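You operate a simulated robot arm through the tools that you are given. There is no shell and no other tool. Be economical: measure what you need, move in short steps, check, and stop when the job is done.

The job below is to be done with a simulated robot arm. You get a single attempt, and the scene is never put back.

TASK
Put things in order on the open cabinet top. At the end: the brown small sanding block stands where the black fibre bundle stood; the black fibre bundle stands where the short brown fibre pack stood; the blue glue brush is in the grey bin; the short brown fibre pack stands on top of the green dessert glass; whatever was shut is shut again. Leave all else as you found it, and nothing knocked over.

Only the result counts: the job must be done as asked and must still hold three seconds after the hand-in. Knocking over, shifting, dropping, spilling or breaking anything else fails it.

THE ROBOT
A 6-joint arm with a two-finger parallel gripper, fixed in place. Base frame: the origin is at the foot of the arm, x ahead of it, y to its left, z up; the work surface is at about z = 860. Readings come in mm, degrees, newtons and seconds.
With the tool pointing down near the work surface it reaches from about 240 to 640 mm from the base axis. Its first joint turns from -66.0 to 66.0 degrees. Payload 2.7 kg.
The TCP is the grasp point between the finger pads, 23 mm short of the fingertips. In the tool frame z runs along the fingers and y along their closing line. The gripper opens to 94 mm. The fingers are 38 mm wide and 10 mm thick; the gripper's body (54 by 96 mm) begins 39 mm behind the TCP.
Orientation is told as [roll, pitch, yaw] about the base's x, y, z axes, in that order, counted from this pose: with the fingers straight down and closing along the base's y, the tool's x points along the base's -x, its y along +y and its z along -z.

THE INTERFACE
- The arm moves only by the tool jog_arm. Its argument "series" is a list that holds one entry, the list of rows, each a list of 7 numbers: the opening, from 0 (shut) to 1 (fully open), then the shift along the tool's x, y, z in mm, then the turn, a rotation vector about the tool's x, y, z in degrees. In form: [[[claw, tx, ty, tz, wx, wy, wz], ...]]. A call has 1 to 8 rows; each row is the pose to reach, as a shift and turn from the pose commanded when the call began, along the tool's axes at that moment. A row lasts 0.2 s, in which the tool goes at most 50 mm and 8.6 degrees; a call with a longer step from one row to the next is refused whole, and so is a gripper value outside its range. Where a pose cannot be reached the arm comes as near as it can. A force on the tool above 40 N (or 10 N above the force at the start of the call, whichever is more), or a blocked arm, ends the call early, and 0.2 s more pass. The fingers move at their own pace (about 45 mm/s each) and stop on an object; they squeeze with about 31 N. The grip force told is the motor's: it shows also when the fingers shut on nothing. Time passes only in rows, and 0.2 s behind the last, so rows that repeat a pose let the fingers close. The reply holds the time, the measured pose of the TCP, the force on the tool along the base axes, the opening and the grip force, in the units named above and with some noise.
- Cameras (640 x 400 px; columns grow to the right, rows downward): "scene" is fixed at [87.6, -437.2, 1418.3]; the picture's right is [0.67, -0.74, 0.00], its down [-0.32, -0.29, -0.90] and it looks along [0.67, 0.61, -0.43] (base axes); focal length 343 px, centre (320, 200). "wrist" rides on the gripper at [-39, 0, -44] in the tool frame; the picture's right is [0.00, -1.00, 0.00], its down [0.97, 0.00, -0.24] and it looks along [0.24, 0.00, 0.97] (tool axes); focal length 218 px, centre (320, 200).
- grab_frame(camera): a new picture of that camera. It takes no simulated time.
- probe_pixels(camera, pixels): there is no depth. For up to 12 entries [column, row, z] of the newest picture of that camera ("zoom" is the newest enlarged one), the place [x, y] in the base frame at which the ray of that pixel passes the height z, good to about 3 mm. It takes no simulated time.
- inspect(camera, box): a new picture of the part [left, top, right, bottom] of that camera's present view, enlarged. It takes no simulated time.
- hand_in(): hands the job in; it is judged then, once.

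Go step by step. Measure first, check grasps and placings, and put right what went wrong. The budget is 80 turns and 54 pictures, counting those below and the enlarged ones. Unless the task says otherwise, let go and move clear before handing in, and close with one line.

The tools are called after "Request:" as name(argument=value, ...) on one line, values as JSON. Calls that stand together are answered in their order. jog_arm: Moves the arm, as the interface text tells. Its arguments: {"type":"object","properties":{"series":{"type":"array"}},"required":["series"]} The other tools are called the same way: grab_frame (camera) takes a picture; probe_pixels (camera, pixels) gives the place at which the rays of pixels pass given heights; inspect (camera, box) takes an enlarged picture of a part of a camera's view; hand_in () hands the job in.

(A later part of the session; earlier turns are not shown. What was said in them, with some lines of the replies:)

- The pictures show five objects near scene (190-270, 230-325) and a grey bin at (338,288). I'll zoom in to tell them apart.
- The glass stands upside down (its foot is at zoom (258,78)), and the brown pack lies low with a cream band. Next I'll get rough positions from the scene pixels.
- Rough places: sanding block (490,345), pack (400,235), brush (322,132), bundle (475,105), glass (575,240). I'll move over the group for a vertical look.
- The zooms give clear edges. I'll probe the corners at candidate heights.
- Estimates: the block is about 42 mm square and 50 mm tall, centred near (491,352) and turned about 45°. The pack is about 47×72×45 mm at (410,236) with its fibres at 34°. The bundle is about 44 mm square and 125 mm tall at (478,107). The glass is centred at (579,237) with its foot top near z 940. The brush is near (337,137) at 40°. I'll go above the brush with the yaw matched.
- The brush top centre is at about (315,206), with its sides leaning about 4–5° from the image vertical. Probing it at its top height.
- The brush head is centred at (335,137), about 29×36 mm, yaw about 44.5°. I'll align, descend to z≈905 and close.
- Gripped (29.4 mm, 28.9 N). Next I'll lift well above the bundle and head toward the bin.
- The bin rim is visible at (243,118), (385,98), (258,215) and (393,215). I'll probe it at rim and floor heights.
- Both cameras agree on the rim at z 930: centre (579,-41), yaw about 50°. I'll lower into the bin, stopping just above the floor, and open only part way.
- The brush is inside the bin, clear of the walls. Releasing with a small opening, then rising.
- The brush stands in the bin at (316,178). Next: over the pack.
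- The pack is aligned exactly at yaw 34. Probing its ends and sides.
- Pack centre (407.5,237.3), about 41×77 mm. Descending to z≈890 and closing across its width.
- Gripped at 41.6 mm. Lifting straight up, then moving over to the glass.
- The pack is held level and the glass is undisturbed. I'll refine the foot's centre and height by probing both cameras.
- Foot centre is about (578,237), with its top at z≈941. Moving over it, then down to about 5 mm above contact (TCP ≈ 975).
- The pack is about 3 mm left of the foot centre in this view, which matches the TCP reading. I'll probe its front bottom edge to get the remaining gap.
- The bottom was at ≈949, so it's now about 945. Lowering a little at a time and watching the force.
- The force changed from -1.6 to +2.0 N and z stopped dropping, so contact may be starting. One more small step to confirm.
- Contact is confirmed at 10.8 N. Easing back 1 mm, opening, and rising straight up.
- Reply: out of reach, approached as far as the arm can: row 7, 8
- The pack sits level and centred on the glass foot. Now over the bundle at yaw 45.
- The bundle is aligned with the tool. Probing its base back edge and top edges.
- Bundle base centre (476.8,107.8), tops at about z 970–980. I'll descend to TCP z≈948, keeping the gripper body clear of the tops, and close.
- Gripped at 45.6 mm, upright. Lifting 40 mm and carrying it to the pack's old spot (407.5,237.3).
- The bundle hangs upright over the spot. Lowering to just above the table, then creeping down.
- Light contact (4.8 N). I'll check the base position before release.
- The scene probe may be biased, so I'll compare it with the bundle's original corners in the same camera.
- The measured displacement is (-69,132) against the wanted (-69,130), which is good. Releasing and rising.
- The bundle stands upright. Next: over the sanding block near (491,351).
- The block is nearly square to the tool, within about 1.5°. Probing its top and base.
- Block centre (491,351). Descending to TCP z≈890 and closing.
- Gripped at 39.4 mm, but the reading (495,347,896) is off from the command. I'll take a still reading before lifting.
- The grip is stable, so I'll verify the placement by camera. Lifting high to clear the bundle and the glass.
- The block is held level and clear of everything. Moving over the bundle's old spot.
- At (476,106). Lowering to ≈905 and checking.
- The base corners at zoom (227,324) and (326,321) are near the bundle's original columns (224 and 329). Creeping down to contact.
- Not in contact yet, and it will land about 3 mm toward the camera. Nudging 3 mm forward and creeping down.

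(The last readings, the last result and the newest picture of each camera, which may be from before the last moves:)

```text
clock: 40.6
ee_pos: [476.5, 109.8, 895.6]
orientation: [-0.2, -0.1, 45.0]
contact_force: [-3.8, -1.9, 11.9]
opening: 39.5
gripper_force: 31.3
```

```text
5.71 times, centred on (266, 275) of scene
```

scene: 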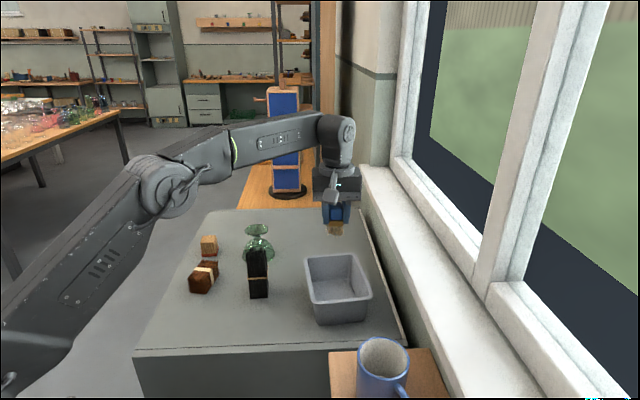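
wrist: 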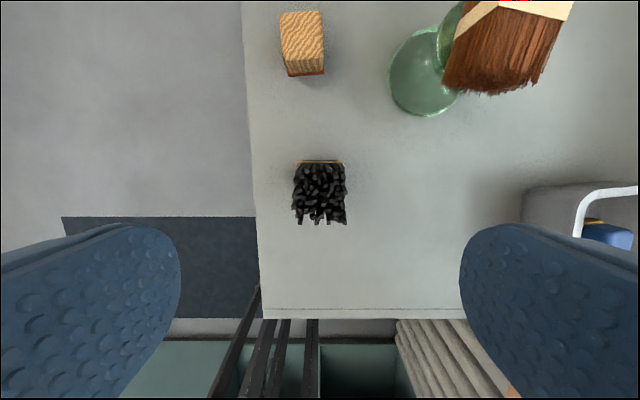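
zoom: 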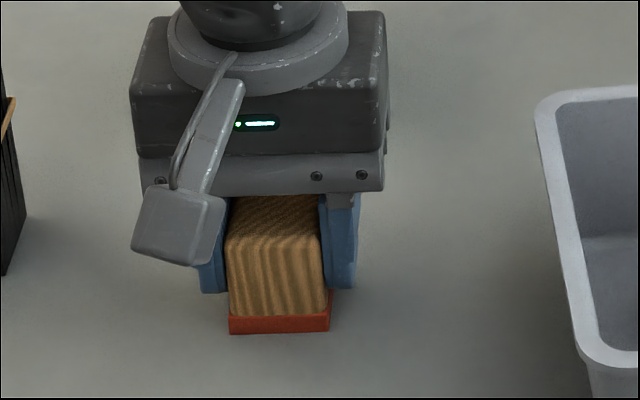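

In contact (12 N). The base corners (230,335) and (331,331) match the bundle's originals (224,336) and (329,331) within about 2 mm. Releasing and rising.

Request:
jog_arm(series=[[[0, 0, 0, -1, 0, 0, 0], [0.8, 0, 0, -1, 0, 0, 0], [0.8, 0, 0, -1, 0, 0, 0], [0.8, 0, 0, -1, 0, 0, 0], [0.8, 0, 0, -30, 0, 0, 0], [0.8, 0, 0, -75, 0, 0, 0], [0.8, 0, 0, -120, 0, 0, 0], [0.8, 0, 0, -165, 0, 0, 0]]])

Request:
jog_arm(series=[[[0.8, 40, 0, -30, 0, 0, 0], [0.8, 80, 0, -60, 0, 0, 0], [0.8, 80, 0, -60, 0, 0, 0]]])

Request:
grab_frame(camera="wrist")

Request:
grab_frame(camera="scene")

```text
clock: 42.4
ee_pos: [479.3, 111.3, 1059.2]
orientation: [0.0, 0.1, 44.9]
contact_force: [0.1, 0.2, 1.4]
opening: 75.3
gripper_force: 0.0
```

```text
clock: 43.2
ee_pos: [422.4, 48.6, 1117.7]
orientation: [0.0, 0.0, 45.0]
contact_force: [-0.1, -0.6, 0.2]
opening: 75.1
gripper_force: 0.1
```

```text
15 pictures are left
```

wrist: 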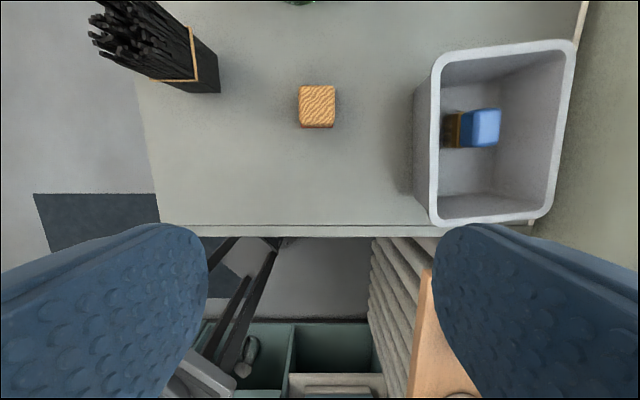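

```text
14 pictures are left
```

scene: 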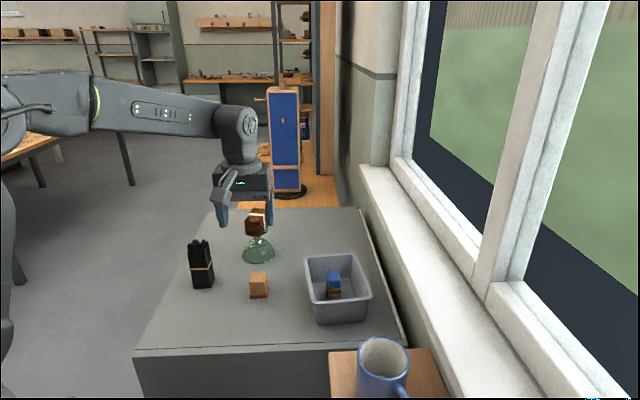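

Everything is in place: bundle at (202,265), block at (258,285), pack on the glass at (256,222), brush in the bin at (334,284). A last look at positions before handing in.

Request:
probe_pixels(camera="wrist", pixels=[[317, 106, 910], [221, 91, 860], [192, 30, 860]])

Request:
inspect(camera="scene", box=[170, 190, 410, 340])

```text
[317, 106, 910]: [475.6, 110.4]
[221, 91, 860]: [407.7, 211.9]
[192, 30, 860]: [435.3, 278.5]
```

```text
2.67 times, centred on (290, 265) of scene
```

zoom: 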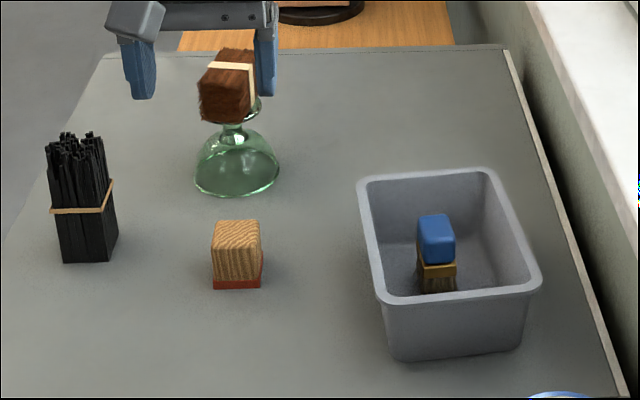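

The block reads (476,110) against a target of (477,108), and the bundle is within about 4 mm of the pack's old spot. Everything is upright and the gripper is clear, so I'm handing in.

Request:
hand_in()

```text
The job is handed in.
```

I've handed the job in: the sanding block is where the bundle stood, the bundle is where the pack stood (both within about 4 mm), the brush is in the bin, and the pack is on the glass. I opened nothing, so there was nothing to shut, and nothing was knocked over.
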